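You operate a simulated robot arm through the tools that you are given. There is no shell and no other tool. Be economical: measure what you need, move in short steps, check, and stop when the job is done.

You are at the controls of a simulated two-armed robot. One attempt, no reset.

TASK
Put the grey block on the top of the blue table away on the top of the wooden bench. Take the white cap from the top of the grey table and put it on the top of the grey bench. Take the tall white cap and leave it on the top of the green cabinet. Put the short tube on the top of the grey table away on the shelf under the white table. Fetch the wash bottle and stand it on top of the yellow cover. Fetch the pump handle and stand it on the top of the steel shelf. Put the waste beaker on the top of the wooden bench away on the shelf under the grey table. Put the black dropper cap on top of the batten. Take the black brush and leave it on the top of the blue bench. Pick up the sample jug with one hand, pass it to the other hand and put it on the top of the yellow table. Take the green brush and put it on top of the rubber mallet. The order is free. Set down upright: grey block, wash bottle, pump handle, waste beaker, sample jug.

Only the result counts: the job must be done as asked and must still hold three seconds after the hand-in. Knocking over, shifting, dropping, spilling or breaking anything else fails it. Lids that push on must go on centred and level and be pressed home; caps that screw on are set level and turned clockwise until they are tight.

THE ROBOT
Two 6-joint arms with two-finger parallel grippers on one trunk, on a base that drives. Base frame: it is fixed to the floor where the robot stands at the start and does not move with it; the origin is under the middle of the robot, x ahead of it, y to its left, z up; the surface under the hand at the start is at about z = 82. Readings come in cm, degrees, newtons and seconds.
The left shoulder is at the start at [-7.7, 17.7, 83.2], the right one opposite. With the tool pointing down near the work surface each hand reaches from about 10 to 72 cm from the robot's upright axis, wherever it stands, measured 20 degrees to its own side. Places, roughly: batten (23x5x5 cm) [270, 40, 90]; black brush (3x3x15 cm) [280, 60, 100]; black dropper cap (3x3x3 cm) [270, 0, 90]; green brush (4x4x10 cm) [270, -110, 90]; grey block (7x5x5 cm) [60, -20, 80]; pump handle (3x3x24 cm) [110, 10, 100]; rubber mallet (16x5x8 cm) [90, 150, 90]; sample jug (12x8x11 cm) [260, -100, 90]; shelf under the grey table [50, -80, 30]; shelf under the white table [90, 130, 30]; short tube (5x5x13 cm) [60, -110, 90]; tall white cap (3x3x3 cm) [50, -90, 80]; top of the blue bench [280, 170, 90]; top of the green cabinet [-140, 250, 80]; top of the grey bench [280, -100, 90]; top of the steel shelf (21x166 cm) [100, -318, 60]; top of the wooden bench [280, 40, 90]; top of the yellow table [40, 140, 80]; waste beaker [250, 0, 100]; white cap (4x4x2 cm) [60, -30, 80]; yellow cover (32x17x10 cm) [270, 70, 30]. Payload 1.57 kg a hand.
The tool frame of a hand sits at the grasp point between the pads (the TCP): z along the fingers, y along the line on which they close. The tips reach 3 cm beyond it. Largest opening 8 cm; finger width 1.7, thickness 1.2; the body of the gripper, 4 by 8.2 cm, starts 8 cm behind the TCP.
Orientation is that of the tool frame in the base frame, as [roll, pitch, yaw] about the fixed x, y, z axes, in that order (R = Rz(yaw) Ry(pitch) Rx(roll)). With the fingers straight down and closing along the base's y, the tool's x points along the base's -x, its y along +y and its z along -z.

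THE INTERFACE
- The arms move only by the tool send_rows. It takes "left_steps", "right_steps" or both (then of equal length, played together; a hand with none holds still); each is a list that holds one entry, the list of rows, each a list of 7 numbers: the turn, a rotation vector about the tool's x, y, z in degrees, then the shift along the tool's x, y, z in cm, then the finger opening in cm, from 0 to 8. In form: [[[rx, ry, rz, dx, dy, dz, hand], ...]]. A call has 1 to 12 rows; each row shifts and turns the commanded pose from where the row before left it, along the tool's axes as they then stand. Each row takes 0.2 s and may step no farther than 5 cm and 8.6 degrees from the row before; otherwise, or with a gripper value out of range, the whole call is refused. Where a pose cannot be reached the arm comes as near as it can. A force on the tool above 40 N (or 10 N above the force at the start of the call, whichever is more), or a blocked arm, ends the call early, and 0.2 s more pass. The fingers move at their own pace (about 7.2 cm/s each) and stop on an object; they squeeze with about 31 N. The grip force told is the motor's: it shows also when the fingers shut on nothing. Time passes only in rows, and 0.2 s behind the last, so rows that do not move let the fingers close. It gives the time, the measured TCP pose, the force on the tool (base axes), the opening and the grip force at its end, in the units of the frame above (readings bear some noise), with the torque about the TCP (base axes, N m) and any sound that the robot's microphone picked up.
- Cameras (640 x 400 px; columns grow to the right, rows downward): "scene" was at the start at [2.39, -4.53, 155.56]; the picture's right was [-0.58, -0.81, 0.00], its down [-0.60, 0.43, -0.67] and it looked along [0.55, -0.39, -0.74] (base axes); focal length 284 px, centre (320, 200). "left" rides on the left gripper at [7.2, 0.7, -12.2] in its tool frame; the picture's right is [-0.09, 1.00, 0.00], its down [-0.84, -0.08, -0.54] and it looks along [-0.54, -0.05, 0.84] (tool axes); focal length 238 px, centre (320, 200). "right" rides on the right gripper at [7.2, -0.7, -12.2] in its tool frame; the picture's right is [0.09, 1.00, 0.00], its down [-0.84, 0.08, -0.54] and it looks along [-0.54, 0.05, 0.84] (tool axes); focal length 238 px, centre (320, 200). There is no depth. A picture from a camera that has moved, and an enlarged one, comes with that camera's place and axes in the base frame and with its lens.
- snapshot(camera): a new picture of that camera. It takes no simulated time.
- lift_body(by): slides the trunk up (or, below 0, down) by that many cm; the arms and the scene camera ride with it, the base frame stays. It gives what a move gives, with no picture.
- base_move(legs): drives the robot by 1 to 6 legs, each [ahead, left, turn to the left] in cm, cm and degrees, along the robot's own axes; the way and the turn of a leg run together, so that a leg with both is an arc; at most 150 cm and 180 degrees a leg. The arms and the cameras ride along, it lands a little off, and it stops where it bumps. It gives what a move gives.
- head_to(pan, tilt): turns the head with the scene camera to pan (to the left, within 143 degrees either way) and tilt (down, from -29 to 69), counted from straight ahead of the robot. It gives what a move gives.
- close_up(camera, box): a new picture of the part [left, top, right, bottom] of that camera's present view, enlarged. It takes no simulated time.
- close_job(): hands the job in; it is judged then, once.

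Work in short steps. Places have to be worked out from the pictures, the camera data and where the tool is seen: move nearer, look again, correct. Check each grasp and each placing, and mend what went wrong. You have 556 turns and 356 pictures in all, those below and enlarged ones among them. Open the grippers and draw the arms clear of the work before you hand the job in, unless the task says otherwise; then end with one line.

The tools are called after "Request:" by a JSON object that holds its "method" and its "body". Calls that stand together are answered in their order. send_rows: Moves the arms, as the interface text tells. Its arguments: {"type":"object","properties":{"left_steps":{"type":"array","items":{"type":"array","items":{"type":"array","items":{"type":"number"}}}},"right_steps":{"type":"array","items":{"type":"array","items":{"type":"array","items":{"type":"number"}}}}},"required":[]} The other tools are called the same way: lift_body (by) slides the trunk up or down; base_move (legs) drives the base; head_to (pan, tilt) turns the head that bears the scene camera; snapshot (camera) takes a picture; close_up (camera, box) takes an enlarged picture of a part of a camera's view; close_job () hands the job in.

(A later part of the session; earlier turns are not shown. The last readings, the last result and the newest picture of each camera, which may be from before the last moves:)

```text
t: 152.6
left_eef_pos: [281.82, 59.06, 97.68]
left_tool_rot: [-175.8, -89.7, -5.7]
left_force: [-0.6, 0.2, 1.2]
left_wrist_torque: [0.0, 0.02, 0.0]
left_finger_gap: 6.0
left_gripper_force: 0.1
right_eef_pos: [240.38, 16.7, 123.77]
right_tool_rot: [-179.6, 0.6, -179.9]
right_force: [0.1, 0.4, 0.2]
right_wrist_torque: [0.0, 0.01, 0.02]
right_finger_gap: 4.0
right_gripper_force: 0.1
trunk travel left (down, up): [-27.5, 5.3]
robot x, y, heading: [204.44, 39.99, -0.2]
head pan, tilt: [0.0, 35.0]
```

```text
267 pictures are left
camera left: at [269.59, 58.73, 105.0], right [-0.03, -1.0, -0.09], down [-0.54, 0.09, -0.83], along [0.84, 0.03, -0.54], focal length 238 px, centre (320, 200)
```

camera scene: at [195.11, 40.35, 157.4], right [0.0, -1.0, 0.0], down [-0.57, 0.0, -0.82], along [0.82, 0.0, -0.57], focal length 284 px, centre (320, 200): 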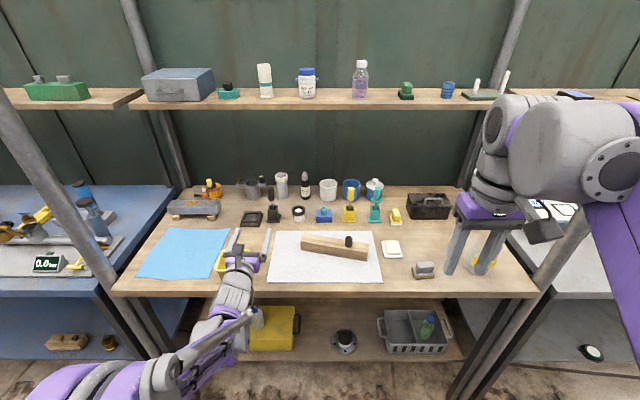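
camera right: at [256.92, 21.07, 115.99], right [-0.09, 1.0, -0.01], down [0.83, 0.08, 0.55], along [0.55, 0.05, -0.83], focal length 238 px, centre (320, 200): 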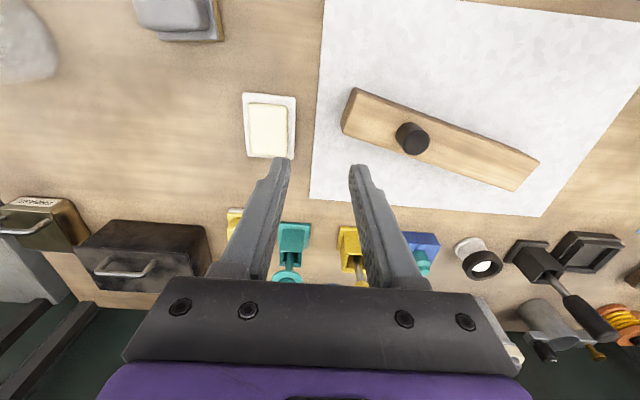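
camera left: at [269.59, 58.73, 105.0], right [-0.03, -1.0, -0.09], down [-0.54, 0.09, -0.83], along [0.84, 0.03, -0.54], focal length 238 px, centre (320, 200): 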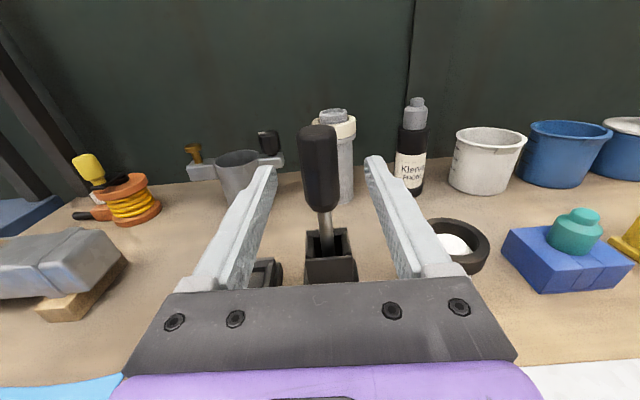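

Handle is between the tips. Close and lift 10 cm.

Request:
{"method": "send_rows", "body": {"left_steps": [[[0, 0, 0, 0, 0, -0.3, 1], [0, 0, 0, 0, 0, 0, 1], [0, 0, 0, 0, 0, 0, 1], [0, 0, 0, 0, 0, 0, 1]]]}}

Request:
{"method": "send_rows", "body": {"left_steps": [[[0, 0, 0, 2, 0, 0, 1], [0, 0, 0, 3, 0, 0, 1], [0, 0, 0, 3, 0, 0, 1], [0, 0, 0, 3, 0, 0, 1]]]}}

Request:
{"method": "snapshot", "body": {"camera": "left"}}

Request:
{"method": "snapshot", "body": {"camera": "scene"}}

```text
t: 153.6
left_eef_pos: [281.42, 59.31, 97.81]
left_tool_rot: [-171.1, -89.7, -10.4]
left_force: [-0.3, 0.1, -1.0]
left_wrist_torque: [-0.01, 0.01, -0.03]
left_finger_gap: 2.31
left_gripper_force: 30.4
right_eef_pos: [240.33, 16.71, 123.74]
right_tool_rot: [-179.6, 0.7, -179.9]
right_force: [-0.2, -0.2, 0.3]
right_wrist_torque: [-0.01, 0.01, -0.01]
right_finger_gap: 3.99
right_gripper_force: 0.0
trunk travel left (down, up): [-27.5, 5.3]
robot x, y, heading: [204.12, 40.44, -0.0]
head pan, tilt: [0.0, 35.0]
```

```text
t: 154.6
left_eef_pos: [281.52, 59.18, 108.9]
left_tool_rot: [-172.0, -89.6, -9.6]
left_force: [0.3, -0.7, -0.4]
left_wrist_torque: [-0.01, 0.06, 0.01]
left_finger_gap: 2.33
left_gripper_force: 31.4
right_eef_pos: [240.31, 16.84, 123.76]
right_tool_rot: [-179.6, 0.6, -179.9]
right_force: [-0.3, -0.2, -0.3]
right_wrist_torque: [0.02, -0.05, -0.02]
right_finger_gap: 4.0
right_gripper_force: 0.1
trunk travel left (down, up): [-27.5, 5.3]
robot x, y, heading: [204.48, 40.31, 0.2]
head pan, tilt: [0.0, 35.0]
```

```text
266 pictures are left
camera left: at [269.29, 58.76, 116.32], right [-0.03, -1.0, -0.09], down [-0.54, 0.09, -0.83], along [0.84, 0.03, -0.54], focal length 238 px, centre (320, 200)
```

left: 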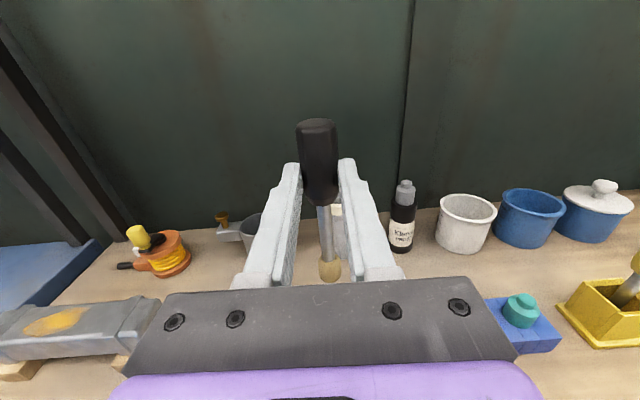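

```text
265 pictures are left
camera scene: at [208.93, 40.34, 157.41], right [0.0, -1.0, 0.0], down [-0.57, 0.0, -0.82], along [0.82, 0.0, -0.57], focal length 284 px, centre (320, 200)
```

scene: 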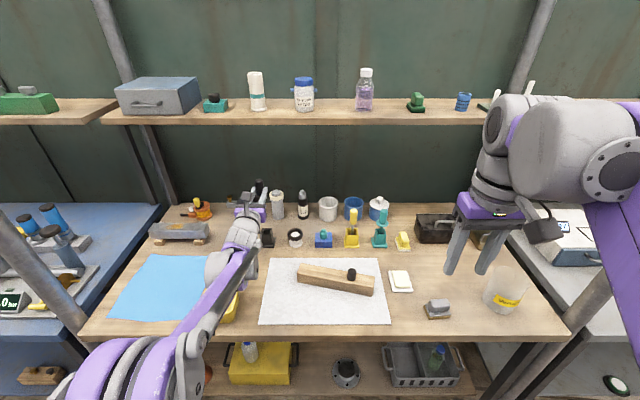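

Brush is out. Back the base away and go left to the blue bench.

Request:
{"method": "base_move", "body": {"legs": [[-50, 0, 0], [0, 118, 0]]}}

Request:
{"method": "head_to", "body": {"pan": 8, "tilt": 33}}

Request:
{"method": "snapshot", "body": {"camera": "scene"}}

```text
t: 167.8
left_eef_pos: [232.57, 176.39, 109.03]
left_tool_rot: [-172.5, -89.7, -10.1]
left_force: [-0.2, -0.4, 0.3]
left_wrist_torque: [0.0, 0.02, 0.0]
left_finger_gap: 2.29
left_gripper_force: 31.3
right_eef_pos: [190.44, 134.76, 123.73]
right_tool_rot: [-179.6, 0.7, 178.9]
right_force: [0.4, 0.2, -0.2]
right_wrist_torque: [-0.02, 0.0, 0.04]
right_finger_gap: 4.01
right_gripper_force: 0.1
trunk travel left (down, up): [-27.5, 5.3]
robot x, y, heading: [154.74, 159.34, -1.3]
head pan, tilt: [0.0, 35.0]
```

```text
t: 168.5
left_eef_pos: [232.48, 176.37, 108.91]
left_tool_rot: [-171.7, -89.7, -10.9]
left_force: [-0.2, 0.6, -0.2]
left_wrist_torque: [-0.01, 0.03, -0.01]
left_finger_gap: 2.31
left_gripper_force: 31.5
right_eef_pos: [190.48, 134.78, 123.76]
right_tool_rot: [-179.6, 0.7, 178.9]
right_force: [1.1, 0.7, -0.7]
right_wrist_torque: [-0.01, 0.01, 0.01]
right_finger_gap: 4.02
right_gripper_force: 0.0
trunk travel left (down, up): [-27.5, 5.3]
robot x, y, heading: [154.65, 159.14, -0.9]
head pan, tilt: [8.0, 33.0]
```

```text
264 pictures are left
camera scene: at [159.65, 160.29, 157.72], right [0.12, -0.99, 0.0], down [-0.54, -0.06, -0.84], along [0.83, 0.1, -0.54], focal length 284 px, centre (320, 200)
```

scene: 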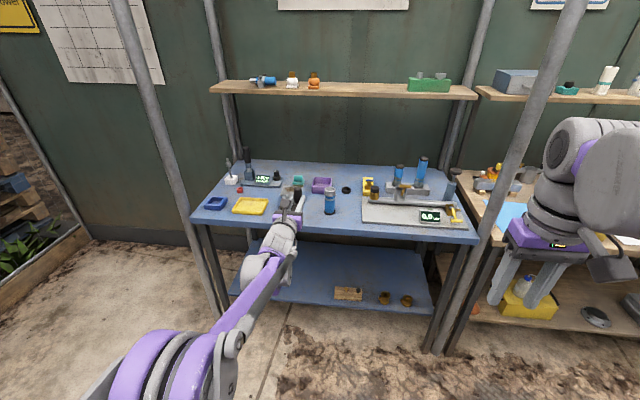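

Request:
{"method": "close_up", "body": {"camera": "scene", "box": [180, 140, 480, 260]}}

Request:
{"method": "close_up", "body": {"camera": "left", "box": [60, 100, 560, 300]}}

```text
2.13 times, centred on (330, 200) of scene
camera zoom: at [159.65, 160.29, 157.72], right [0.12, -0.99, 0.0], down [-0.54, -0.06, -0.84], along [0.83, 0.1, -0.54], focal length 606 px, centre (299, 200)
```

zoom: 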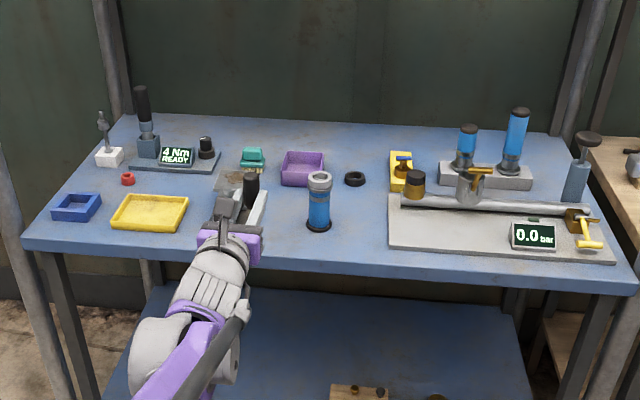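

```text
1.28 times, centred on (310, 200) of left
camera zoom: at [220.34, 176.21, 116.27], right [-0.05, -0.99, -0.09], down [-0.54, 0.1, -0.83], along [0.84, 0.01, -0.54], focal length 305 px, centre (333, 200)
```

zoom: 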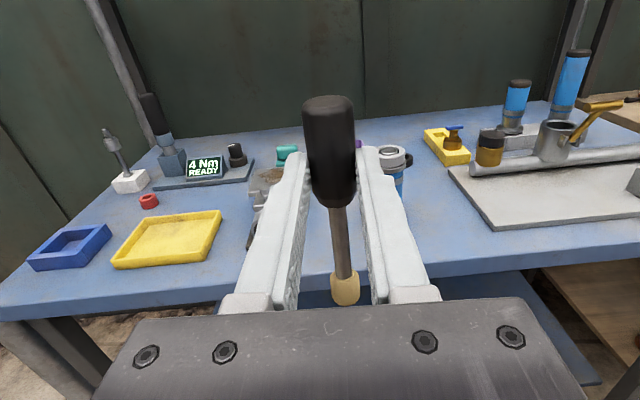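

I choose the free strip at y≈160.7 between the blue cylinder and the grey mat. Retract the left hand 24 cm, then pitch it down so the brush lies horizontal.

Request:
{"method": "send_rows", "body": {"left_steps": [[[0, 0, 0, 0, 0, -4, 1], [0, 0, 0, 0, 0, -4, 1], [0, 0, 0, 0, 0, -4, 1], [0, 0, 0, 0, 0, -4, 1], [0, 0, 0, 0, 0, -4, 1], [0, 0, 0, 0, 0, -4, 1]]]}}

Request:
{"method": "send_rows", "body": {"left_steps": [[[0, -8.2, 0, 0, 0, 0, 1], [0, -8.2, 0, 0, 0, 0, 1], [0, -8.2, 0, 0, 0, 0, 1], [0, -8.2, 0, 0, 0, 0, 1], [0, -8.2, 0, 0, 0, 0, 1], [0, -8.2, 0, 0, 0, 0, 1], [0, -8.2, 0, 0, 0, 0, 1], [0, -8.2, 0, 0, 0, 0, 1], [0, -8.2, 0, 0, 0, 0, 1], [0, -8.1, 0, 0, 0, 0, 1], [0, -8.1, 0, 0, 0, 0, 1]]]}}

Request:
{"method": "snapshot", "body": {"camera": "scene"}}

```text
t: 169.9
left_eef_pos: [208.46, 177.53, 109.05]
left_tool_rot: [-177.2, -89.8, -5.6]
left_force: [0.0, 0.9, 0.4]
left_wrist_torque: [0.02, 0.02, 0.01]
left_finger_gap: 2.3
left_gripper_force: 31.3
right_eef_pos: [190.3, 134.86, 123.76]
right_tool_rot: [-179.6, 0.7, 178.9]
right_force: [-0.5, 0.3, -0.4]
right_wrist_torque: [0.04, -0.02, 0.01]
right_finger_gap: 4.0
right_gripper_force: 0.2
trunk travel left (down, up): [-27.5, 5.3]
robot x, y, heading: [154.99, 159.47, -1.2]
head pan, tilt: [8.0, 33.0]
```

```text
t: 172.3
left_eef_pos: [208.66, 179.42, 109.2]
left_tool_rot: [179.6, -3.6, -4.2]
left_force: [-0.2, 0.2, -1.1]
left_wrist_torque: [-0.03, 0.03, -0.02]
left_finger_gap: 2.3
left_gripper_force: 30.9
left hand out of reach, approached as far as the arm can: row 2, 9, 10, 11
right_eef_pos: [190.63, 134.93, 123.8]
right_tool_rot: [-179.5, 0.7, 178.9]
right_force: [0.2, -0.2, -0.2]
right_wrist_torque: [0.0, 0.04, 0.03]
right_finger_gap: 4.01
right_gripper_force: 0.0
trunk travel left (down, up): [-27.5, 5.3]
robot x, y, heading: [155.05, 159.08, -1.0]
head pan, tilt: [8.0, 33.0]
```

```text
261 pictures are left
camera scene: at [159.78, 160.31, 157.72], right [0.12, -0.99, 0.0], down [-0.54, -0.06, -0.84], along [0.83, 0.1, -0.55], focal length 284 px, centre (320, 200)
```

scene: 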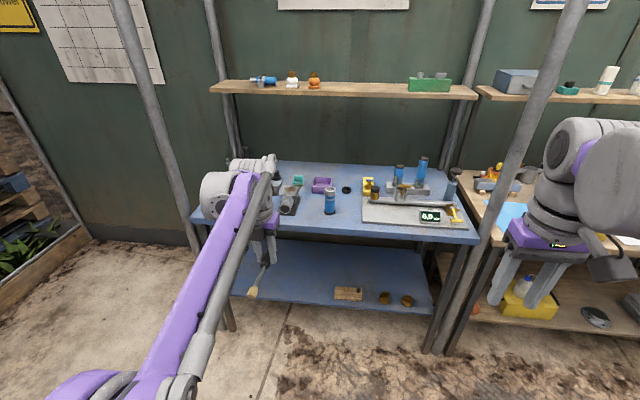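

Base: right 18.5 cm and forward 45 cm.

Request:
{"method": "base_move", "body": {"legs": [[0, -18.5, 1], [45, 0, 0]]}}

Request:
{"method": "snapshot", "body": {"camera": "left"}}

Request:
{"method": "snapshot", "body": {"camera": "scene"}}

```text
t: 177.0
left_eef_pos: [254.09, 161.36, 109.2]
left_tool_rot: [179.6, -3.8, -3.1]
left_force: [0.8, -0.2, -0.8]
left_wrist_torque: [-0.02, 0.05, -0.01]
left_finger_gap: 2.3
left_gripper_force: 30.8
right_eef_pos: [236.91, 116.45, 123.82]
right_tool_rot: [-179.6, 0.6, -180.0]
right_force: [-0.2, 0.4, -0.4]
right_wrist_torque: [0.0, -0.01, 0.03]
right_finger_gap: 3.99
right_gripper_force: 0.0
trunk travel left (down, up): [-27.5, 5.3]
robot x, y, heading: [200.72, 140.18, -0.1]
head pan, tilt: [8.0, 33.0]
```

```text
260 pictures are left
camera left: at [260.42, 160.31, 121.9], right [-0.15, -0.99, 0.0], down [-0.87, 0.13, 0.48], along [-0.48, 0.07, -0.87], focal length 238 px, centre (320, 200)
```

left: 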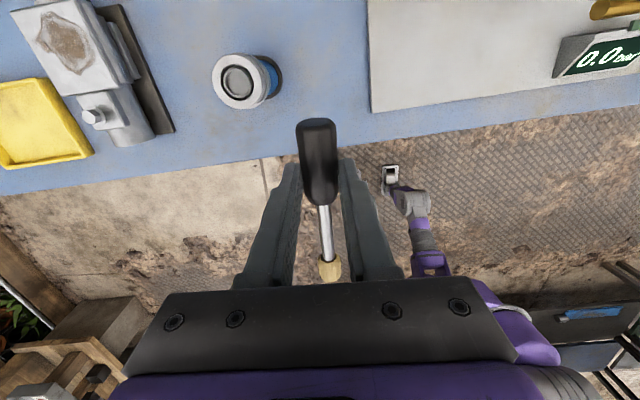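

```text
259 pictures are left
camera scene: at [205.58, 141.34, 157.72], right [0.14, -0.99, 0.0], down [-0.54, -0.07, -0.84], along [0.83, 0.12, -0.54], focal length 284 px, centre (320, 200)
```

scene: 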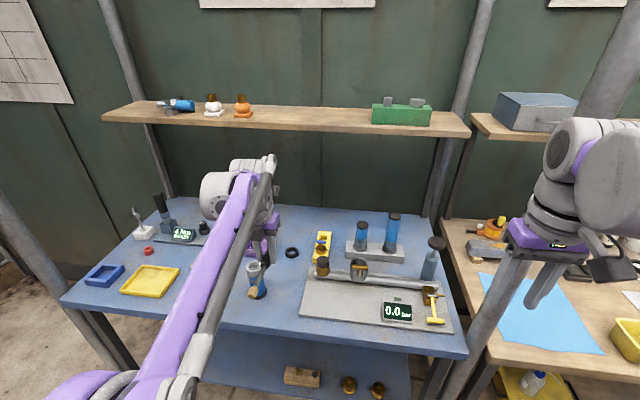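

Front edge is at x≈249.7. Move 10.4 cm forward, level the tool, and descend to z≈93.

Request:
{"method": "send_rows", "body": {"left_steps": [[[0, 0, 0, 4, 0, 0, 1], [0, -3.6, 0, 4, 0.4, 0, 1], [0, 0, 0, 2.6, 0, 0, 1], [0, 0, 0, 0, 0, 5, 1], [0, 0, 0, 0, 0, 5, 1], [0, 0, 0, 0, 0, 5, 1]]]}}

Request:
{"method": "snapshot", "body": {"camera": "left"}}

```text
t: 178.4
left_eef_pos: [262.42, 161.46, 94.81]
left_tool_rot: [179.3, -0.1, -3.7]
left_force: [-0.9, -0.8, -0.3]
left_wrist_torque: [0.02, -0.03, 0.03]
left_finger_gap: 2.32
left_gripper_force: 31.0
left hand out of reach, approached as far as the arm can: row 2, 3
right_eef_pos: [236.77, 116.43, 123.76]
right_tool_rot: [-179.7, 0.7, -180.0]
right_force: [0.6, 0.6, -0.5]
right_wrist_torque: [0.0, 0.0, 0.03]
right_finger_gap: 4.01
right_gripper_force: 0.0
trunk travel left (down, up): [-27.5, 5.3]
robot x, y, heading: [201.11, 140.03, -0.0]
head pan, tilt: [8.0, 33.0]
```

```text
258 pictures are left
camera left: at [269.55, 160.52, 106.98], right [-0.16, -0.99, 0.01], down [-0.83, 0.14, 0.54], along [-0.53, 0.07, -0.84], focal length 238 px, centre (320, 200)
```

left: 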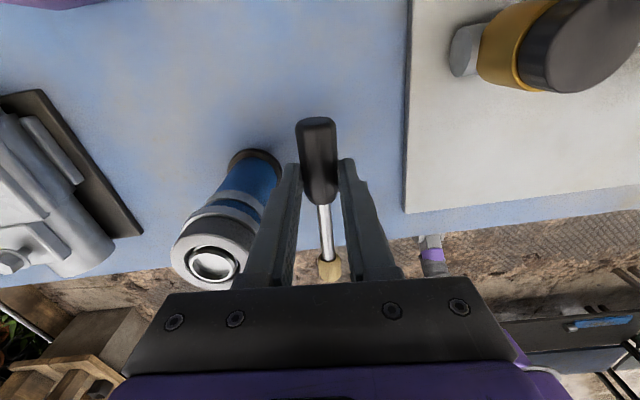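

The cylinder's top is near the gripper body; shift 2 cm toward -y and 1.5 cm forward, then lower gently.

Request:
{"method": "send_rows", "body": {"left_steps": [[[0, 0, 0, 1.5, 2.2, 0, 1], [0, 0, 0, 0, 0, 3, 1], [0, 0, 0, 0, 0, 1.6, 1], [0, 0, 0, 0, 0, 0, 1]]]}}

Request:
{"method": "snapshot", "body": {"camera": "left"}}

```text
t: 179.4
left_eef_pos: [263.33, 161.83, 90.09]
left_tool_rot: [179.4, -0.1, -3.7]
left_force: [0.1, -0.9, -0.9]
left_wrist_torque: [-0.01, -0.02, 0.01]
left_finger_gap: 2.31
left_gripper_force: 31.1
left hand out of reach, approached as far as the arm can: row 1, 2
right_eef_pos: [236.82, 116.47, 123.75]
right_tool_rot: [-179.6, 0.7, -179.9]
right_force: [0.2, 0.1, -0.2]
right_wrist_torque: [-0.01, -0.01, 0.01]
right_finger_gap: 3.99
right_gripper_force: 0.1
trunk travel left (down, up): [-27.5, 5.3]
robot x, y, heading: [200.75, 140.05, -0.0]
head pan, tilt: [8.0, 33.0]
```

```text
257 pictures are left
camera left: at [270.57, 160.72, 102.37], right [-0.16, -0.99, 0.01], down [-0.83, 0.14, 0.54], along [-0.53, 0.07, -0.84], focal length 238 px, centre (320, 200)
```

left: 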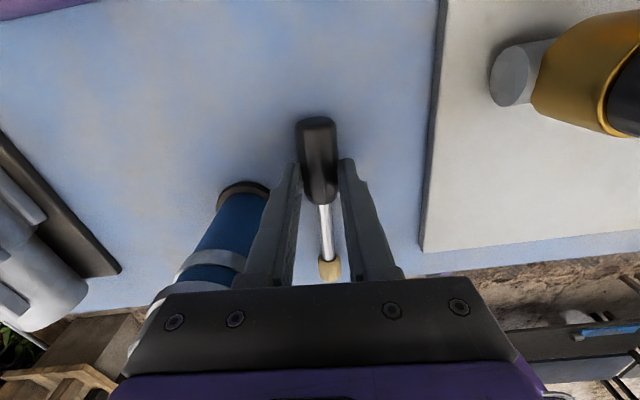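

The arm can't shift that way; nudge the base 2 cm to the right instead, for clearance to the cylinder.

Request:
{"method": "base_move", "body": {"legs": [[0, -2, 0]]}}

Request:
{"method": "send_rows", "body": {"left_steps": [[[0, 0, 0, 0, 0, 0.5, 1], [0, 0, 0, 0, 0, 0.3, 1], [0, 0, 0, 0, 0, 0.2, 1], [0, 0, 0, 0, 0, 0, 1]]]}}

Request:
{"method": "snapshot", "body": {"camera": "left"}}

```text
t: 180.3
left_eef_pos: [263.56, 159.77, 90.2]
left_tool_rot: [179.4, -0.1, -3.6]
left_force: [-0.7, -0.4, -0.5]
left_wrist_torque: [0.0, -0.03, -0.01]
left_finger_gap: 2.28
left_gripper_force: 31.3
right_eef_pos: [236.84, 114.49, 123.82]
right_tool_rot: [-179.5, 0.5, -179.9]
right_force: [-0.4, 0.4, 0.6]
right_wrist_torque: [-0.02, -0.02, 0.03]
right_finger_gap: 4.01
right_gripper_force: 0.1
trunk travel left (down, up): [-27.5, 5.3]
robot x, y, heading: [200.57, 138.34, -0.3]
head pan, tilt: [8.0, 33.0]
```

```text
t: 181.3
left_eef_pos: [263.44, 159.61, 89.36]
left_tool_rot: [179.4, -0.3, -3.7]
left_force: [7.2, 2.7, 29.3]
left_wrist_torque: [0.08, -0.2, -0.02]
left_finger_gap: 2.28
left_gripper_force: 31.3
right_eef_pos: [236.72, 114.58, 123.91]
right_tool_rot: [-179.6, 0.7, 179.9]
right_force: [0.3, 0.1, 0.3]
right_wrist_torque: [-0.04, 0.01, 0.01]
right_finger_gap: 4.01
right_gripper_force: 0.0
trunk travel left (down, up): [-27.5, 5.3]
robot x, y, heading: [200.68, 138.06, -0.2]
head pan, tilt: [8.0, 33.0]
```

```text
256 pictures are left
camera left: at [270.47, 158.65, 101.58], right [-0.16, -0.99, 0.01], down [-0.83, 0.14, 0.54], along [-0.53, 0.08, -0.84], focal length 238 px, centre (320, 200)
```

left: 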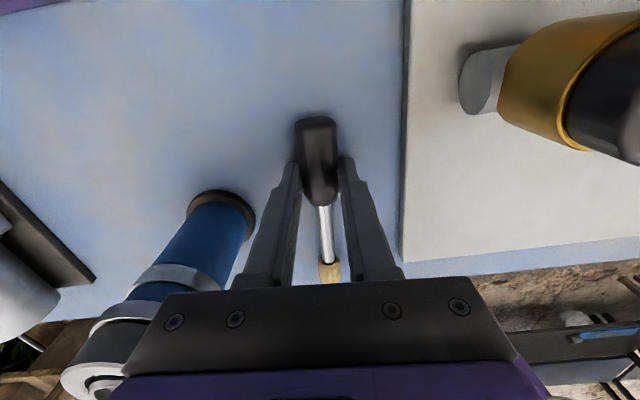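

Contact with the bench. Ease up slightly, open a little, and lift.

Request:
{"method": "send_rows", "body": {"left_steps": [[[0, 0, 0, 0, 0, -0.3, 2.8], [0, 0, 0, 0, 0, 0, 3.8], [0, 0, 0, 0, 0, 0, 3.8], [0, 0, 0, 0, 0, -3, 3.8], [0, 0, 0, 0, 0, -5, 3.8], [0, 0, 0, 0, 0, -5, 3.8], [0, 0, 0, 0, 0, -5, 3.8]]]}}

Request:
{"method": "snapshot", "body": {"camera": "left"}}

```text
t: 182.9
left_eef_pos: [263.43, 159.98, 107.07]
left_tool_rot: [179.4, -0.2, -3.6]
left_force: [-0.4, -0.6, 0.2]
left_wrist_torque: [0.0, 0.04, 0.04]
left_finger_gap: 3.79
left_gripper_force: 0.0
right_eef_pos: [236.99, 114.46, 123.78]
right_tool_rot: [-179.7, 0.6, 179.9]
right_force: [-0.1, -0.4, 0.0]
right_wrist_torque: [0.0, 0.03, -0.02]
right_finger_gap: 3.98
right_gripper_force: 0.1
trunk travel left (down, up): [-27.5, 5.3]
robot x, y, heading: [200.93, 138.2, 0.1]
head pan, tilt: [8.0, 33.0]
```

```text
255 pictures are left
camera left: at [270.44, 158.81, 119.33], right [-0.16, -0.99, 0.01], down [-0.83, 0.14, 0.54], along [-0.53, 0.07, -0.84], focal length 238 px, centre (320, 200)
```

left: 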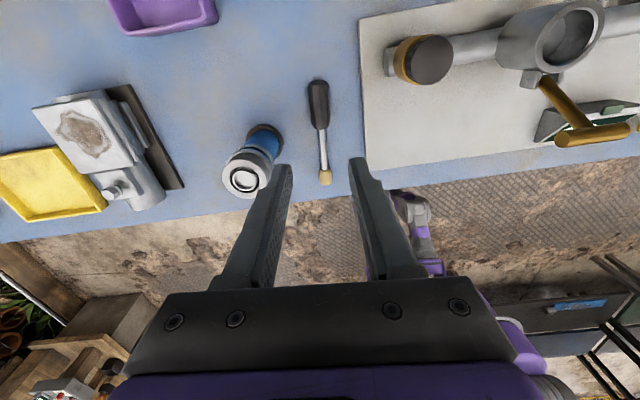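

The black brush lies on the blue bench. Back off 40 cm and look to the left-rear to learn whether there's a passage around the left side.

Request:
{"method": "base_move", "body": {"legs": [[-35, 0, 0]]}}

Request:
{"method": "head_to", "body": {"pan": 100, "tilt": 25}}

Request:
{"method": "snapshot", "body": {"camera": "scene"}}

Request:
{"method": "head_to", "body": {"pan": 140, "tilt": 35}}

Request:
{"method": "snapshot", "body": {"camera": "scene"}}

```text
t: 185.1
left_eef_pos: [229.09, 159.74, 107.09]
left_tool_rot: [179.3, -0.3, -3.8]
left_force: [0.1, -0.5, -0.4]
left_wrist_torque: [-0.03, -0.03, -0.02]
left_finger_gap: 3.8
left_gripper_force: 0.1
right_eef_pos: [202.46, 114.42, 123.74]
right_tool_rot: [-179.6, 0.7, 179.8]
right_force: [0.1, 0.3, 0.4]
right_wrist_torque: [-0.01, -0.04, 0.01]
right_finger_gap: 4.01
right_gripper_force: 0.0
trunk travel left (down, up): [-27.5, 5.3]
robot x, y, heading: [166.45, 138.36, -0.4]
head pan, tilt: [8.0, 33.0]
```

```text
t: 186.8
left_eef_pos: [229.09, 159.79, 107.21]
left_tool_rot: [179.4, -0.2, -3.8]
left_force: [-0.3, 0.6, 0.2]
left_wrist_torque: [0.02, 0.0, 0.01]
left_finger_gap: 3.82
left_gripper_force: 0.0
right_eef_pos: [202.39, 114.52, 123.71]
right_tool_rot: [-179.5, 0.6, 179.8]
right_force: [0.1, -0.9, -0.2]
right_wrist_torque: [-0.01, -0.01, 0.03]
right_finger_gap: 4.0
right_gripper_force: 0.1
trunk travel left (down, up): [-27.5, 5.3]
robot x, y, heading: [166.54, 138.25, -0.1]
head pan, tilt: [100.0, 25.0]
```

```text
254 pictures are left
camera scene: at [160.81, 147.33, 158.99], right [0.99, 0.17, 0.0], down [0.07, -0.42, -0.91], along [-0.15, 0.89, -0.42], focal length 284 px, centre (320, 200)
```

scene: 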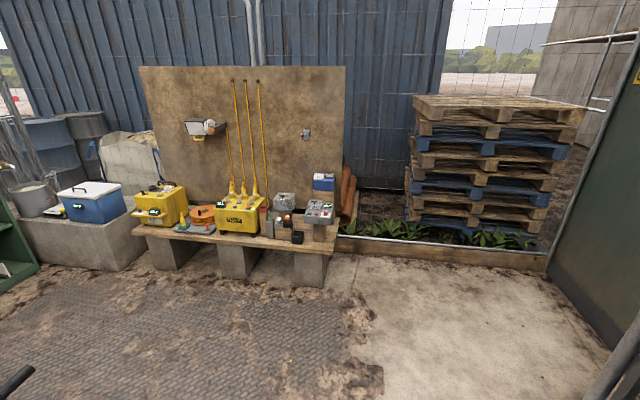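

```text
t: 187.9
left_eef_pos: [229.02, 159.7, 107.08]
left_tool_rot: [179.4, -0.2, -3.8]
left_force: [-0.1, -0.7, 0.2]
left_wrist_torque: [0.02, -0.04, 0.02]
left_finger_gap: 3.77
left_gripper_force: 0.1
right_eef_pos: [202.51, 114.55, 123.77]
right_tool_rot: [-179.5, 0.7, 179.8]
right_force: [0.0, -1.0, 0.3]
right_wrist_torque: [-0.03, 0.01, 0.02]
right_finger_gap: 4.0
right_gripper_force: 0.1
trunk travel left (down, up): [-27.5, 5.3]
robot x, y, heading: [166.47, 138.15, -0.3]
head pan, tilt: [140.0, 35.0]
```

```text
253 pictures are left
camera scene: at [155.65, 143.95, 157.41], right [0.65, 0.76, 0.0], down [0.44, -0.37, -0.82], along [-0.62, 0.53, -0.57], focal length 284 px, centre (320, 200)
```

scene: 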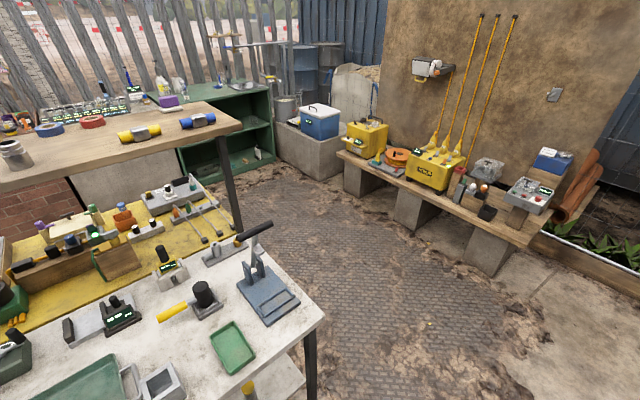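

The left side is open: the white table (with the mallet) is reachable from this aisle. Now drive right to the grey bench for the jug and green brush.

Request:
{"method": "base_move", "body": {"legs": [[0, -120, 0], [0, -115, 0]]}}

Request:
{"method": "head_to", "body": {"pan": 0, "tilt": 33}}

Request:
{"method": "snapshot", "body": {"camera": "scene"}}

Request:
{"method": "close_up", "body": {"camera": "scene", "box": [140, 140, 460, 300]}}

```text
t: 208.9
left_eef_pos: [228.43, -80.15, 107.08]
left_tool_rot: [179.4, -0.2, -4.3]
left_force: [-0.1, -0.4, -0.2]
left_wrist_torque: [0.05, 0.01, 0.0]
left_finger_gap: 3.81
left_gripper_force: 0.0
right_eef_pos: [201.65, -125.13, 123.74]
right_tool_rot: [-179.6, 0.8, 179.4]
right_force: [0.1, -0.4, 0.2]
right_wrist_torque: [-0.03, 0.01, 0.05]
right_finger_gap: 4.01
right_gripper_force: 0.0
trunk travel left (down, up): [-27.5, 5.3]
robot x, y, heading: [165.96, -101.19, -0.7]
head pan, tilt: [140.0, 35.0]
```

```text
t: 211.2
left_eef_pos: [228.46, -80.09, 107.07]
left_tool_rot: [179.4, -0.2, -4.3]
left_force: [0.5, 0.9, -0.6]
left_wrist_torque: [0.0, -0.03, -0.01]
left_finger_gap: 3.79
left_gripper_force: 0.0
right_eef_pos: [201.52, -125.05, 123.77]
right_tool_rot: [-179.6, 0.7, 179.4]
right_force: [0.4, -0.3, -0.6]
right_wrist_torque: [0.0, -0.03, 0.01]
right_finger_gap: 3.99
right_gripper_force: 0.1
trunk travel left (down, up): [-27.5, 5.3]
robot x, y, heading: [165.39, -101.0, -0.7]
head pan, tilt: [0.0, 33.0]
```

```text
252 pictures are left
camera scene: at [170.6, -101.2, 157.72], right [-0.01, -1.0, 0.0], down [-0.54, 0.01, -0.84], along [0.84, -0.01, -0.54], focal length 284 px, centre (320, 200)
```

scene: 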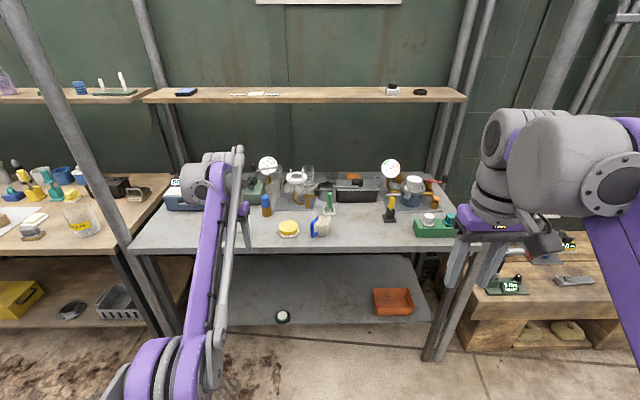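

```text
2.00 times, centred on (300, 220) of scene
camera zoom: at [170.6, -101.2, 157.72], right [-0.01, -1.0, 0.0], down [-0.54, 0.01, -0.84], along [0.84, -0.01, -0.54], focal length 568 px, centre (360, 160)
```

zoom: 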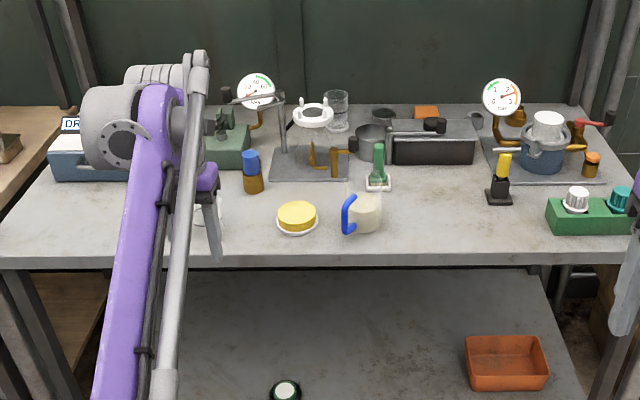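

Jug (blue handle toward +y) ≈(259,-103), green brush ≈(272,-106.5). Drive 25 cm nearer and take a close view of both.

Request:
{"method": "base_move", "body": {"legs": [[25, 0, 0.7]]}}

Request:
{"method": "close_up", "body": {"camera": "scene", "box": [260, 180, 400, 280]}}

Request:
{"method": "snapshot", "body": {"camera": "left"}}

```text
t: 213.0
left_eef_pos: [253.51, -79.37, 107.08]
left_tool_rot: [179.4, -0.1, -3.4]
left_force: [0.4, 0.5, 0.7]
left_wrist_torque: [0.01, 0.0, -0.03]
left_finger_gap: 3.81
left_gripper_force: 0.1
right_eef_pos: [227.33, -124.74, 123.67]
right_tool_rot: [-179.5, 0.7, -179.8]
right_force: [0.7, 0.5, 0.1]
right_wrist_torque: [0.0, 0.03, 0.0]
right_finger_gap: 4.02
right_gripper_force: 0.1
trunk travel left (down, up): [-27.5, 5.3]
robot x, y, heading: [191.33, -101.31, 0.1]
head pan, tilt: [0.0, 33.0]
```

```text
4.00 times, centred on (330, 230) of scene
camera zoom: at [195.98, -101.27, 157.71], right [0.0, -1.0, 0.0], down [-0.54, 0.0, -0.84], along [0.84, 0.0, -0.54], focal length 1136 px, centre (280, 80)
```

zoom: 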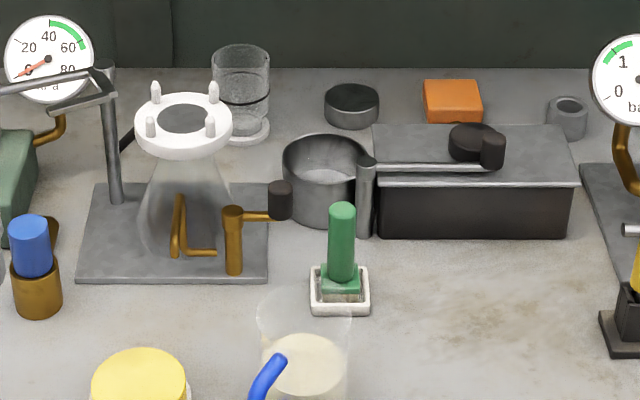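

```text
249 pictures are left
camera left: at [260.64, -80.33, 119.33], right [-0.15, -0.99, 0.01], down [-0.83, 0.13, 0.54], along [-0.53, 0.07, -0.84], focal length 238 px, centre (320, 200)
```

left: 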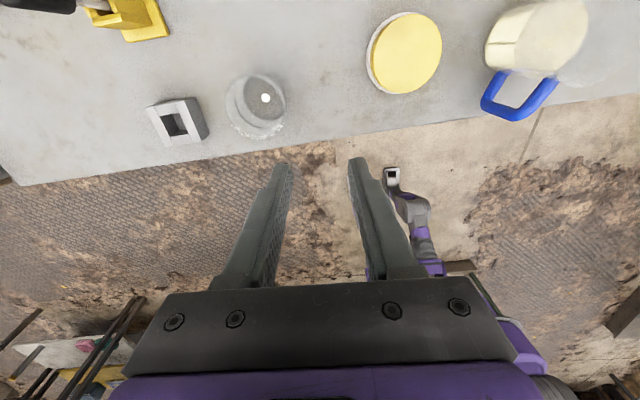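

Request:
{"method": "close_up", "body": {"camera": "scene", "box": [290, 230, 370, 290]}}

Request:
{"method": "close_up", "body": {"camera": "left", "box": [440, 0, 640, 130]}}

```text
6.67 times, centred on (330, 260) of scene
camera zoom: at [195.98, -101.27, 157.71], right [0.0, -1.0, 0.0], down [-0.54, 0.0, -0.84], along [0.84, 0.0, -0.54], focal length 1894 px, centre (253, -200)
```

zoom: 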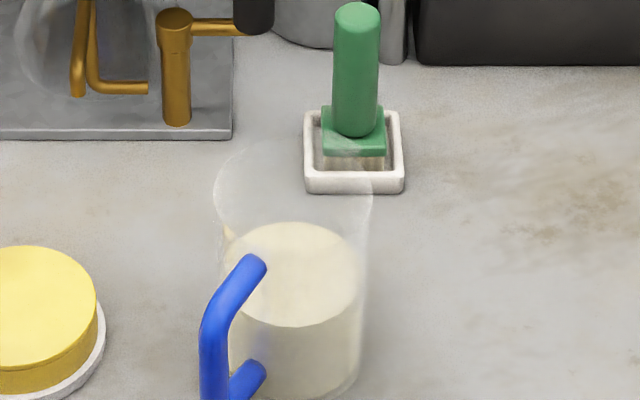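

```text
3.08 times, centred on (540, 65) of left
camera zoom: at [260.64, -80.33, 119.33], right [-0.15, -0.99, 0.01], down [-0.83, 0.13, 0.54], along [-0.53, 0.07, -0.84], focal length 733 px, centre (-357, 615)
```

zoom: 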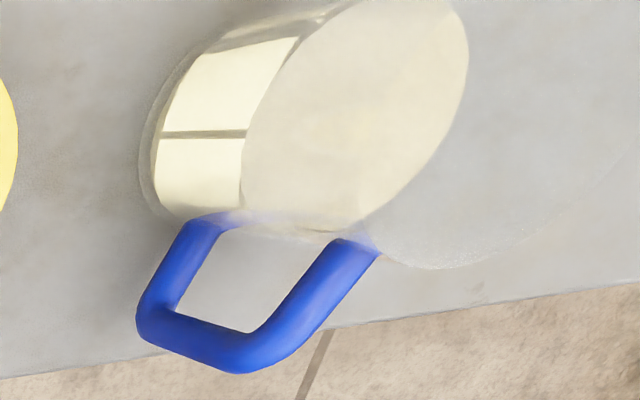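

The jug holds liquid; body ≈7 cm wide, handle pointing toward the robot's left. Plan: left hand grips the body horizontally from the handle side, lifts, right hand takes it from above. Pitch the left hand up to horizontal, then yaw -30°.

Request:
{"method": "send_rows", "body": {"left_steps": [[[0, 8.2, 0, 0, 0, 0, 8], [0, 8.2, 0, 0, 0, 0, 8], [0, 8.2, 0, 0, 0, 0, 8], [0, 8.2, 0, 0, 0, 0, 8], [0, 8.2, 0, 0, 0, 0, 8], [0, 8.2, 0, 0, 0, 0, 8], [0, 8.2, 0, 0, 0, 0, 8], [0, 8.2, 0, 0, 0, 0, 8], [0, 8.2, 0, 0, 0, 0, 8], [0, 8.1, 0, 0, 0, 0, 8], [0, 8.1, 0, 0, 0, 0, 8]]]}}

Request:
{"method": "send_rows", "body": {"left_steps": [[[-7, 0, 0, 0, 0, -4, 8], [-7, 0, 0, 0, 0, -4, 8], [-7, 0, 0, 0, 0, -4, 8], [-6, 0, 0, 0, 0, 0, 8]]]}}

Request:
{"method": "snapshot", "body": {"camera": "left"}}

```text
t: 215.4
left_eef_pos: [253.55, -79.33, 107.01]
left_tool_rot: [67.9, -89.6, 108.5]
left_force: [-1.1, -0.6, -0.1]
left_wrist_torque: [-0.02, 0.0, -0.03]
left_finger_gap: 8.03
left_gripper_force: 0.1
right_eef_pos: [227.42, -124.72, 123.72]
right_tool_rot: [-179.6, 0.6, -179.8]
right_force: [0.0, 0.0, 0.3]
right_wrist_torque: [0.0, 0.0, 0.02]
right_finger_gap: 4.01
right_gripper_force: 0.2
trunk travel left (down, up): [-27.5, 5.3]
robot x, y, heading: [191.31, -101.56, 0.3]
head pan, tilt: [0.0, 33.0]
```

```text
t: 216.4
left_eef_pos: [241.78, -76.85, 107.11]
left_tool_rot: [51.5, -89.3, 98.0]
left_force: [0.1, -0.7, -0.3]
left_wrist_torque: [-0.03, -0.03, 0.01]
left_finger_gap: 7.97
left_gripper_force: 0.0
right_eef_pos: [227.34, -124.63, 123.68]
right_tool_rot: [-179.6, 0.5, -179.8]
right_force: [1.3, 0.1, 0.7]
right_wrist_torque: [0.01, 0.01, -0.01]
right_finger_gap: 3.99
right_gripper_force: 0.1
trunk travel left (down, up): [-27.5, 5.3]
robot x, y, heading: [191.21, -101.21, 0.2]
head pan, tilt: [0.0, 33.0]
```

```text
246 pictures are left
camera left: at [230.96, -71.23, 114.13], right [-0.51, -0.86, -0.08], down [-0.43, 0.33, -0.84], along [0.75, -0.39, -0.53], focal length 238 px, centre (320, 200)
```

left: 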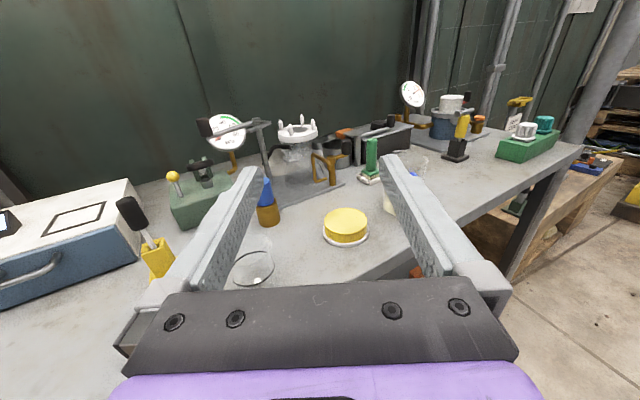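

Move to the start of the approach line at (243.6,-95), then lower to z≈92.

Request:
{"method": "send_rows", "body": {"left_steps": [[[0, 0, 0, 0, 3.73, 2.68, 8], [0, 0, 0, 0, 3.73, 2.68, 8], [0, 0, 0, 0, 3.73, 2.68, 8], [0, 0, 0, 0, 3.73, 2.68, 8], [0, 0, 0, -4, 0, 0, 8], [0, 0, 0, -4, 0, 0, 8], [0, 0, 0, -4, 0, 0, 8], [0, 0, 0, -3, 0, 0, 8]]]}}

Request:
{"method": "snapshot", "body": {"camera": "left"}}

Request:
{"method": "snapshot", "body": {"camera": "scene"}}

```text
t: 218.2
left_eef_pos: [243.32, -95.28, 91.9]
left_tool_rot: [44.6, -89.3, 105.1]
left_force: [0.8, -0.8, 0.8]
left_wrist_torque: [0.0, -0.01, 0.02]
left_finger_gap: 8.0
left_gripper_force: 0.1
right_eef_pos: [227.34, -124.77, 123.87]
right_tool_rot: [-179.6, 0.6, -179.7]
right_force: [0.6, -0.2, 0.3]
right_wrist_torque: [-0.03, 0.01, -0.04]
right_finger_gap: 4.01
right_gripper_force: 0.2
trunk travel left (down, up): [-27.5, 5.3]
robot x, y, heading: [191.22, -101.37, 0.3]
head pan, tilt: [0.0, 33.0]
```

```text
245 pictures are left
camera left: at [232.43, -89.63, 99.04], right [-0.5, -0.86, -0.08], down [-0.43, 0.33, -0.84], along [0.75, -0.39, -0.53], focal length 238 px, centre (320, 200)
```

left: 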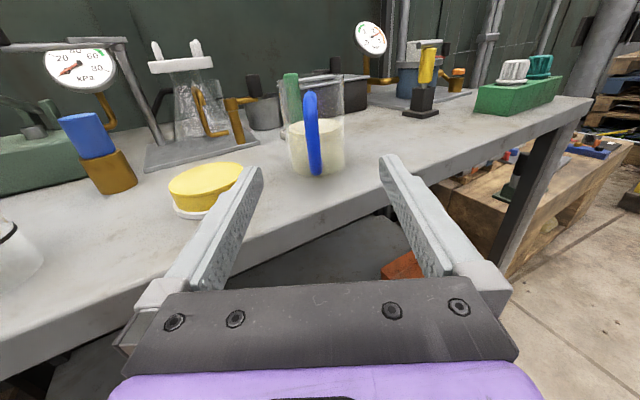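

```text
244 pictures are left
camera scene: at [196.06, -101.24, 157.72], right [0.0, -1.0, 0.0], down [-0.55, 0.0, -0.84], along [0.84, 0.0, -0.55], focal length 284 px, centre (320, 200)
```

scene: 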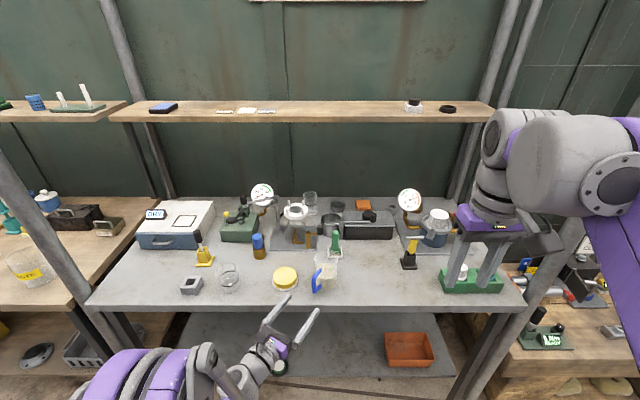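

The handle faces the hand dead centre. Advance 10 cm with -0.4 cm lateral, then check.

Request:
{"method": "send_rows", "body": {"left_steps": [[[0, 0, 0, 0, -0.4, 4, 8], [0, 0, 0, 0, 0, 4, 8], [0, 0, 0, 0, 0, 3, 8]]]}}

Request:
{"method": "snapshot", "body": {"camera": "left"}}

```text
t: 219.0
left_eef_pos: [253.44, -100.91, 91.94]
left_tool_rot: [42.7, -89.5, 106.9]
left_force: [-0.2, -0.7, -0.8]
left_wrist_torque: [-0.01, 0.02, 0.01]
left_finger_gap: 8.02
left_gripper_force: 0.1
right_eef_pos: [227.39, -124.77, 123.71]
right_tool_rot: [-179.6, 0.6, -179.8]
right_force: [0.3, -1.0, -0.5]
right_wrist_torque: [0.02, 0.03, 0.01]
right_finger_gap: 4.0
right_gripper_force: 0.2
trunk travel left (down, up): [-27.5, 5.3]
robot x, y, heading: [191.42, -101.26, 0.0]
head pan, tilt: [0.0, 33.0]
```

```text
243 pictures are left
camera left: at [242.44, -95.26, 99.13], right [-0.5, -0.86, -0.08], down [-0.43, 0.33, -0.84], along [0.75, -0.39, -0.53], focal length 238 px, centre (320, 200)
```

left: 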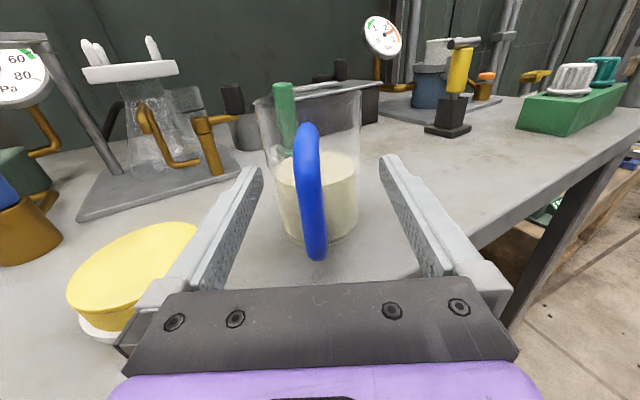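

Nearly there; advance 5 cm more (0.4 cm left) and close.

Request:
{"method": "send_rows", "body": {"left_steps": [[[0, 0, 0, 0, -0.4, 3, 8], [0, 0, 0, 0, 0, 2, 8], [0, 0, 0, 0, 0, 0, 7], [0, 0, 0, 0, 0, 0, 5], [0, 0, 0, 0, 0, 0, 5], [0, 0, 0, 0, 0, 0, 5]]]}}

Request:
{"method": "snapshot", "body": {"camera": "left"}}

```text
t: 220.4
left_eef_pos: [257.89, -102.91, 92.19]
left_tool_rot: [43.8, -89.4, 105.8]
left_force: [0.1, -0.8, 0.4]
left_wrist_torque: [-0.01, -0.04, 0.01]
left_finger_gap: 7.14
left_gripper_force: 30.9
right_eef_pos: [227.36, -124.65, 123.8]
right_tool_rot: [-179.5, 0.6, -179.8]
right_force: [0.1, -0.3, 0.9]
right_wrist_torque: [-0.03, 0.01, -0.02]
right_finger_gap: 4.01
right_gripper_force: 0.1
trunk travel left (down, up): [-27.5, 5.3]
robot x, y, heading: [191.43, -101.07, 0.3]
head pan, tilt: [0.0, 33.0]
```

```text
242 pictures are left
camera left: at [246.98, -97.35, 99.28], right [-0.5, -0.86, -0.08], down [-0.43, 0.33, -0.84], along [0.75, -0.39, -0.53], focal length 238 px, centre (320, 200)
```

left: 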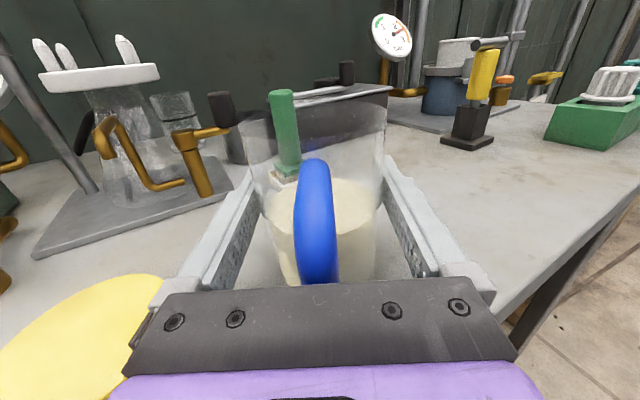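

Gripped at 7.14 cm. Lift smoothly 14 cm.

Request:
{"method": "send_rows", "body": {"left_steps": [[[0, 0, 0, 0.7, 0, 0, 5], [0, 0, 0, 1.4, 0, 0, 5], [0, 0, 0, 2, 0, 0, 5], [0, 0, 0, 2, 0, 0, 5], [0, 0, 0, 2, 0, 0, 5], [0, 0, 0, 2, 0, 0, 5], [0, 0, 0, 2, 0, 0, 5], [0, 0, 0, 1.2, 0, 0, 5], [0, 0, 0, 0.6, 0, 0, 5]]]}}

Request:
{"method": "snapshot", "body": {"camera": "scene"}}

```text
t: 222.4
left_eef_pos: [257.73, -102.8, 106.18]
left_tool_rot: [43.4, -89.3, 106.2]
left_force: [0.2, 0.6, -2.2]
left_wrist_torque: [-0.02, -0.08, 0.0]
left_finger_gap: 7.13
left_gripper_force: 30.9
right_eef_pos: [227.32, -124.69, 123.89]
right_tool_rot: [-179.5, 0.6, -179.8]
right_force: [0.1, 0.3, -0.2]
right_wrist_torque: [0.03, 0.02, 0.04]
right_finger_gap: 4.01
right_gripper_force: 0.1
trunk travel left (down, up): [-27.5, 5.3]
robot x, y, heading: [191.56, -101.42, 0.2]
head pan, tilt: [0.0, 33.0]
```

```text
241 pictures are left
camera scene: at [196.01, -101.26, 157.72], right [0.0, -1.0, 0.0], down [-0.54, 0.0, -0.84], along [0.84, 0.0, -0.54], focal length 284 px, centre (320, 200)
```

scene: 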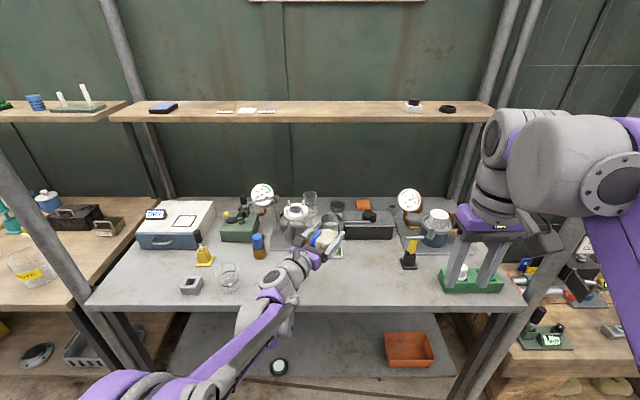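

Jug is held level. Bring it 12.5 cm back toward the robot while turning the right hand to yaw 150.

Request:
{"method": "send_rows", "body": {"left_steps": [[[0, 0, 0, 0, 0.6, -1, 5], [0, 0, 0, 0, 1.15, -2, 5], [0, 0, 0, 0, 1.15, -2, 5], [0, 0, 0, 0, 1.15, -2, 5], [0, 0, 0, 0, 1.15, -2, 5], [0, 0, 0, 0, 0.6, -1, 5], [0, 0, 0, 0, 0.6, -1, 5]]], "right_steps": [[[0, 0, 7.5, 0, 0, 0, 8], [0, 0, 7.5, 0, 0, 0, 8], [0, 0, 7.5, 0, 0, 0, 8], [0, 0, 7.5, 0, 0, 0, 8], [0, 0, 0, 0, 0, -3, 8], [0, 0, 0, 0, 0, 0, 8], [0, 0, 0, 0, 0, 0, 8]]]}}

```text
t: 224.0
left_eef_pos: [244.82, -102.73, 106.23]
left_tool_rot: [42.4, -89.2, 107.2]
left_force: [0.5, 0.0, -2.4]
left_wrist_torque: [0.06, -0.02, 0.02]
left_finger_gap: 7.14
left_gripper_force: 30.6
right_eef_pos: [227.17, -124.61, 126.77]
right_tool_rot: [180.0, 0.8, 150.2]
right_force: [0.0, 0.2, -0.2]
right_wrist_torque: [-0.06, -0.04, 0.01]
right_finger_gap: 7.98
right_gripper_force: 0.1
trunk travel left (down, up): [-27.5, 5.3]
robot x, y, heading: [191.22, -101.67, 0.0]
head pan, tilt: [0.0, 33.0]
```

Move the right hand over the jug centre (245.1,-102.9) at z≈127.

Request:
{"method": "send_rows", "body": {"right_steps": [[[0, 0, 0, -0.79, 4.6, 0, 8], [0, 0, 0, -0.79, 4.6, 0, 8], [0, 0, 0, -0.79, 4.6, 0, 8], [0, 0, 0, -0.79, 4.6, 0, 8], [0, 0, 0, -0.79, 4.6, 0, 8], [0, 0, 0, -0.79, 4.6, 0, 8]]]}}

Request:
{"method": "snapshot", "body": {"camera": "right"}}

Request:
{"method": "snapshot", "body": {"camera": "scene"}}

```text
t: 225.4
left_eef_pos: [244.94, -102.97, 106.17]
left_tool_rot: [48.5, -89.4, 101.2]
left_force: [-0.7, -0.4, -2.6]
left_wrist_torque: [0.0, -0.06, -0.03]
left_finger_gap: 7.14
left_gripper_force: 30.4
right_eef_pos: [240.04, -106.12, 123.45]
right_tool_rot: [179.9, 0.7, 150.3]
right_force: [-0.7, 0.3, -0.3]
right_wrist_torque: [0.01, 0.02, -0.01]
right_finger_gap: 8.0
right_gripper_force: 0.0
right hand out of reach, approached as far as the arm can: row 4, 5, 6
trunk travel left (down, up): [-27.5, 5.3]
robot x, y, heading: [191.44, -101.61, 0.2]
head pan, tilt: [0.0, 33.0]
```

```text
240 pictures are left
camera right: at [233.37, -103.1, 135.61], right [0.42, 0.91, 0.0], down [0.76, -0.35, 0.55], along [0.5, -0.23, -0.83], focal length 238 px, centre (320, 200)
```

right: 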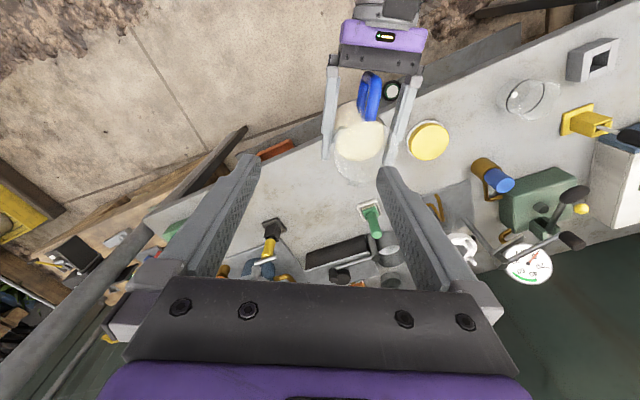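

```text
239 pictures are left
camera scene: at [196.18, -101.25, 157.72], right [0.0, -1.0, 0.0], down [-0.55, 0.0, -0.84], along [0.84, 0.0, -0.55], focal length 284 px, centre (320, 200)
```

scene: 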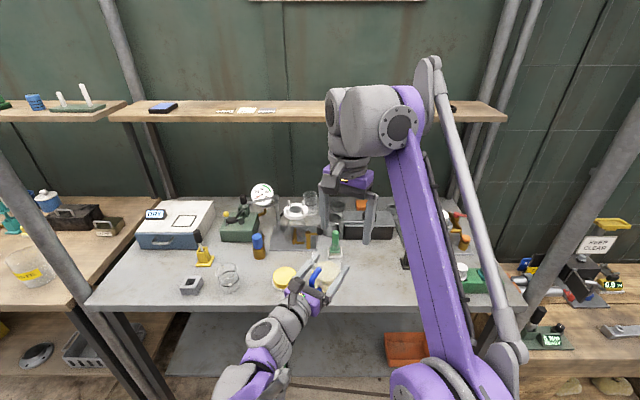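

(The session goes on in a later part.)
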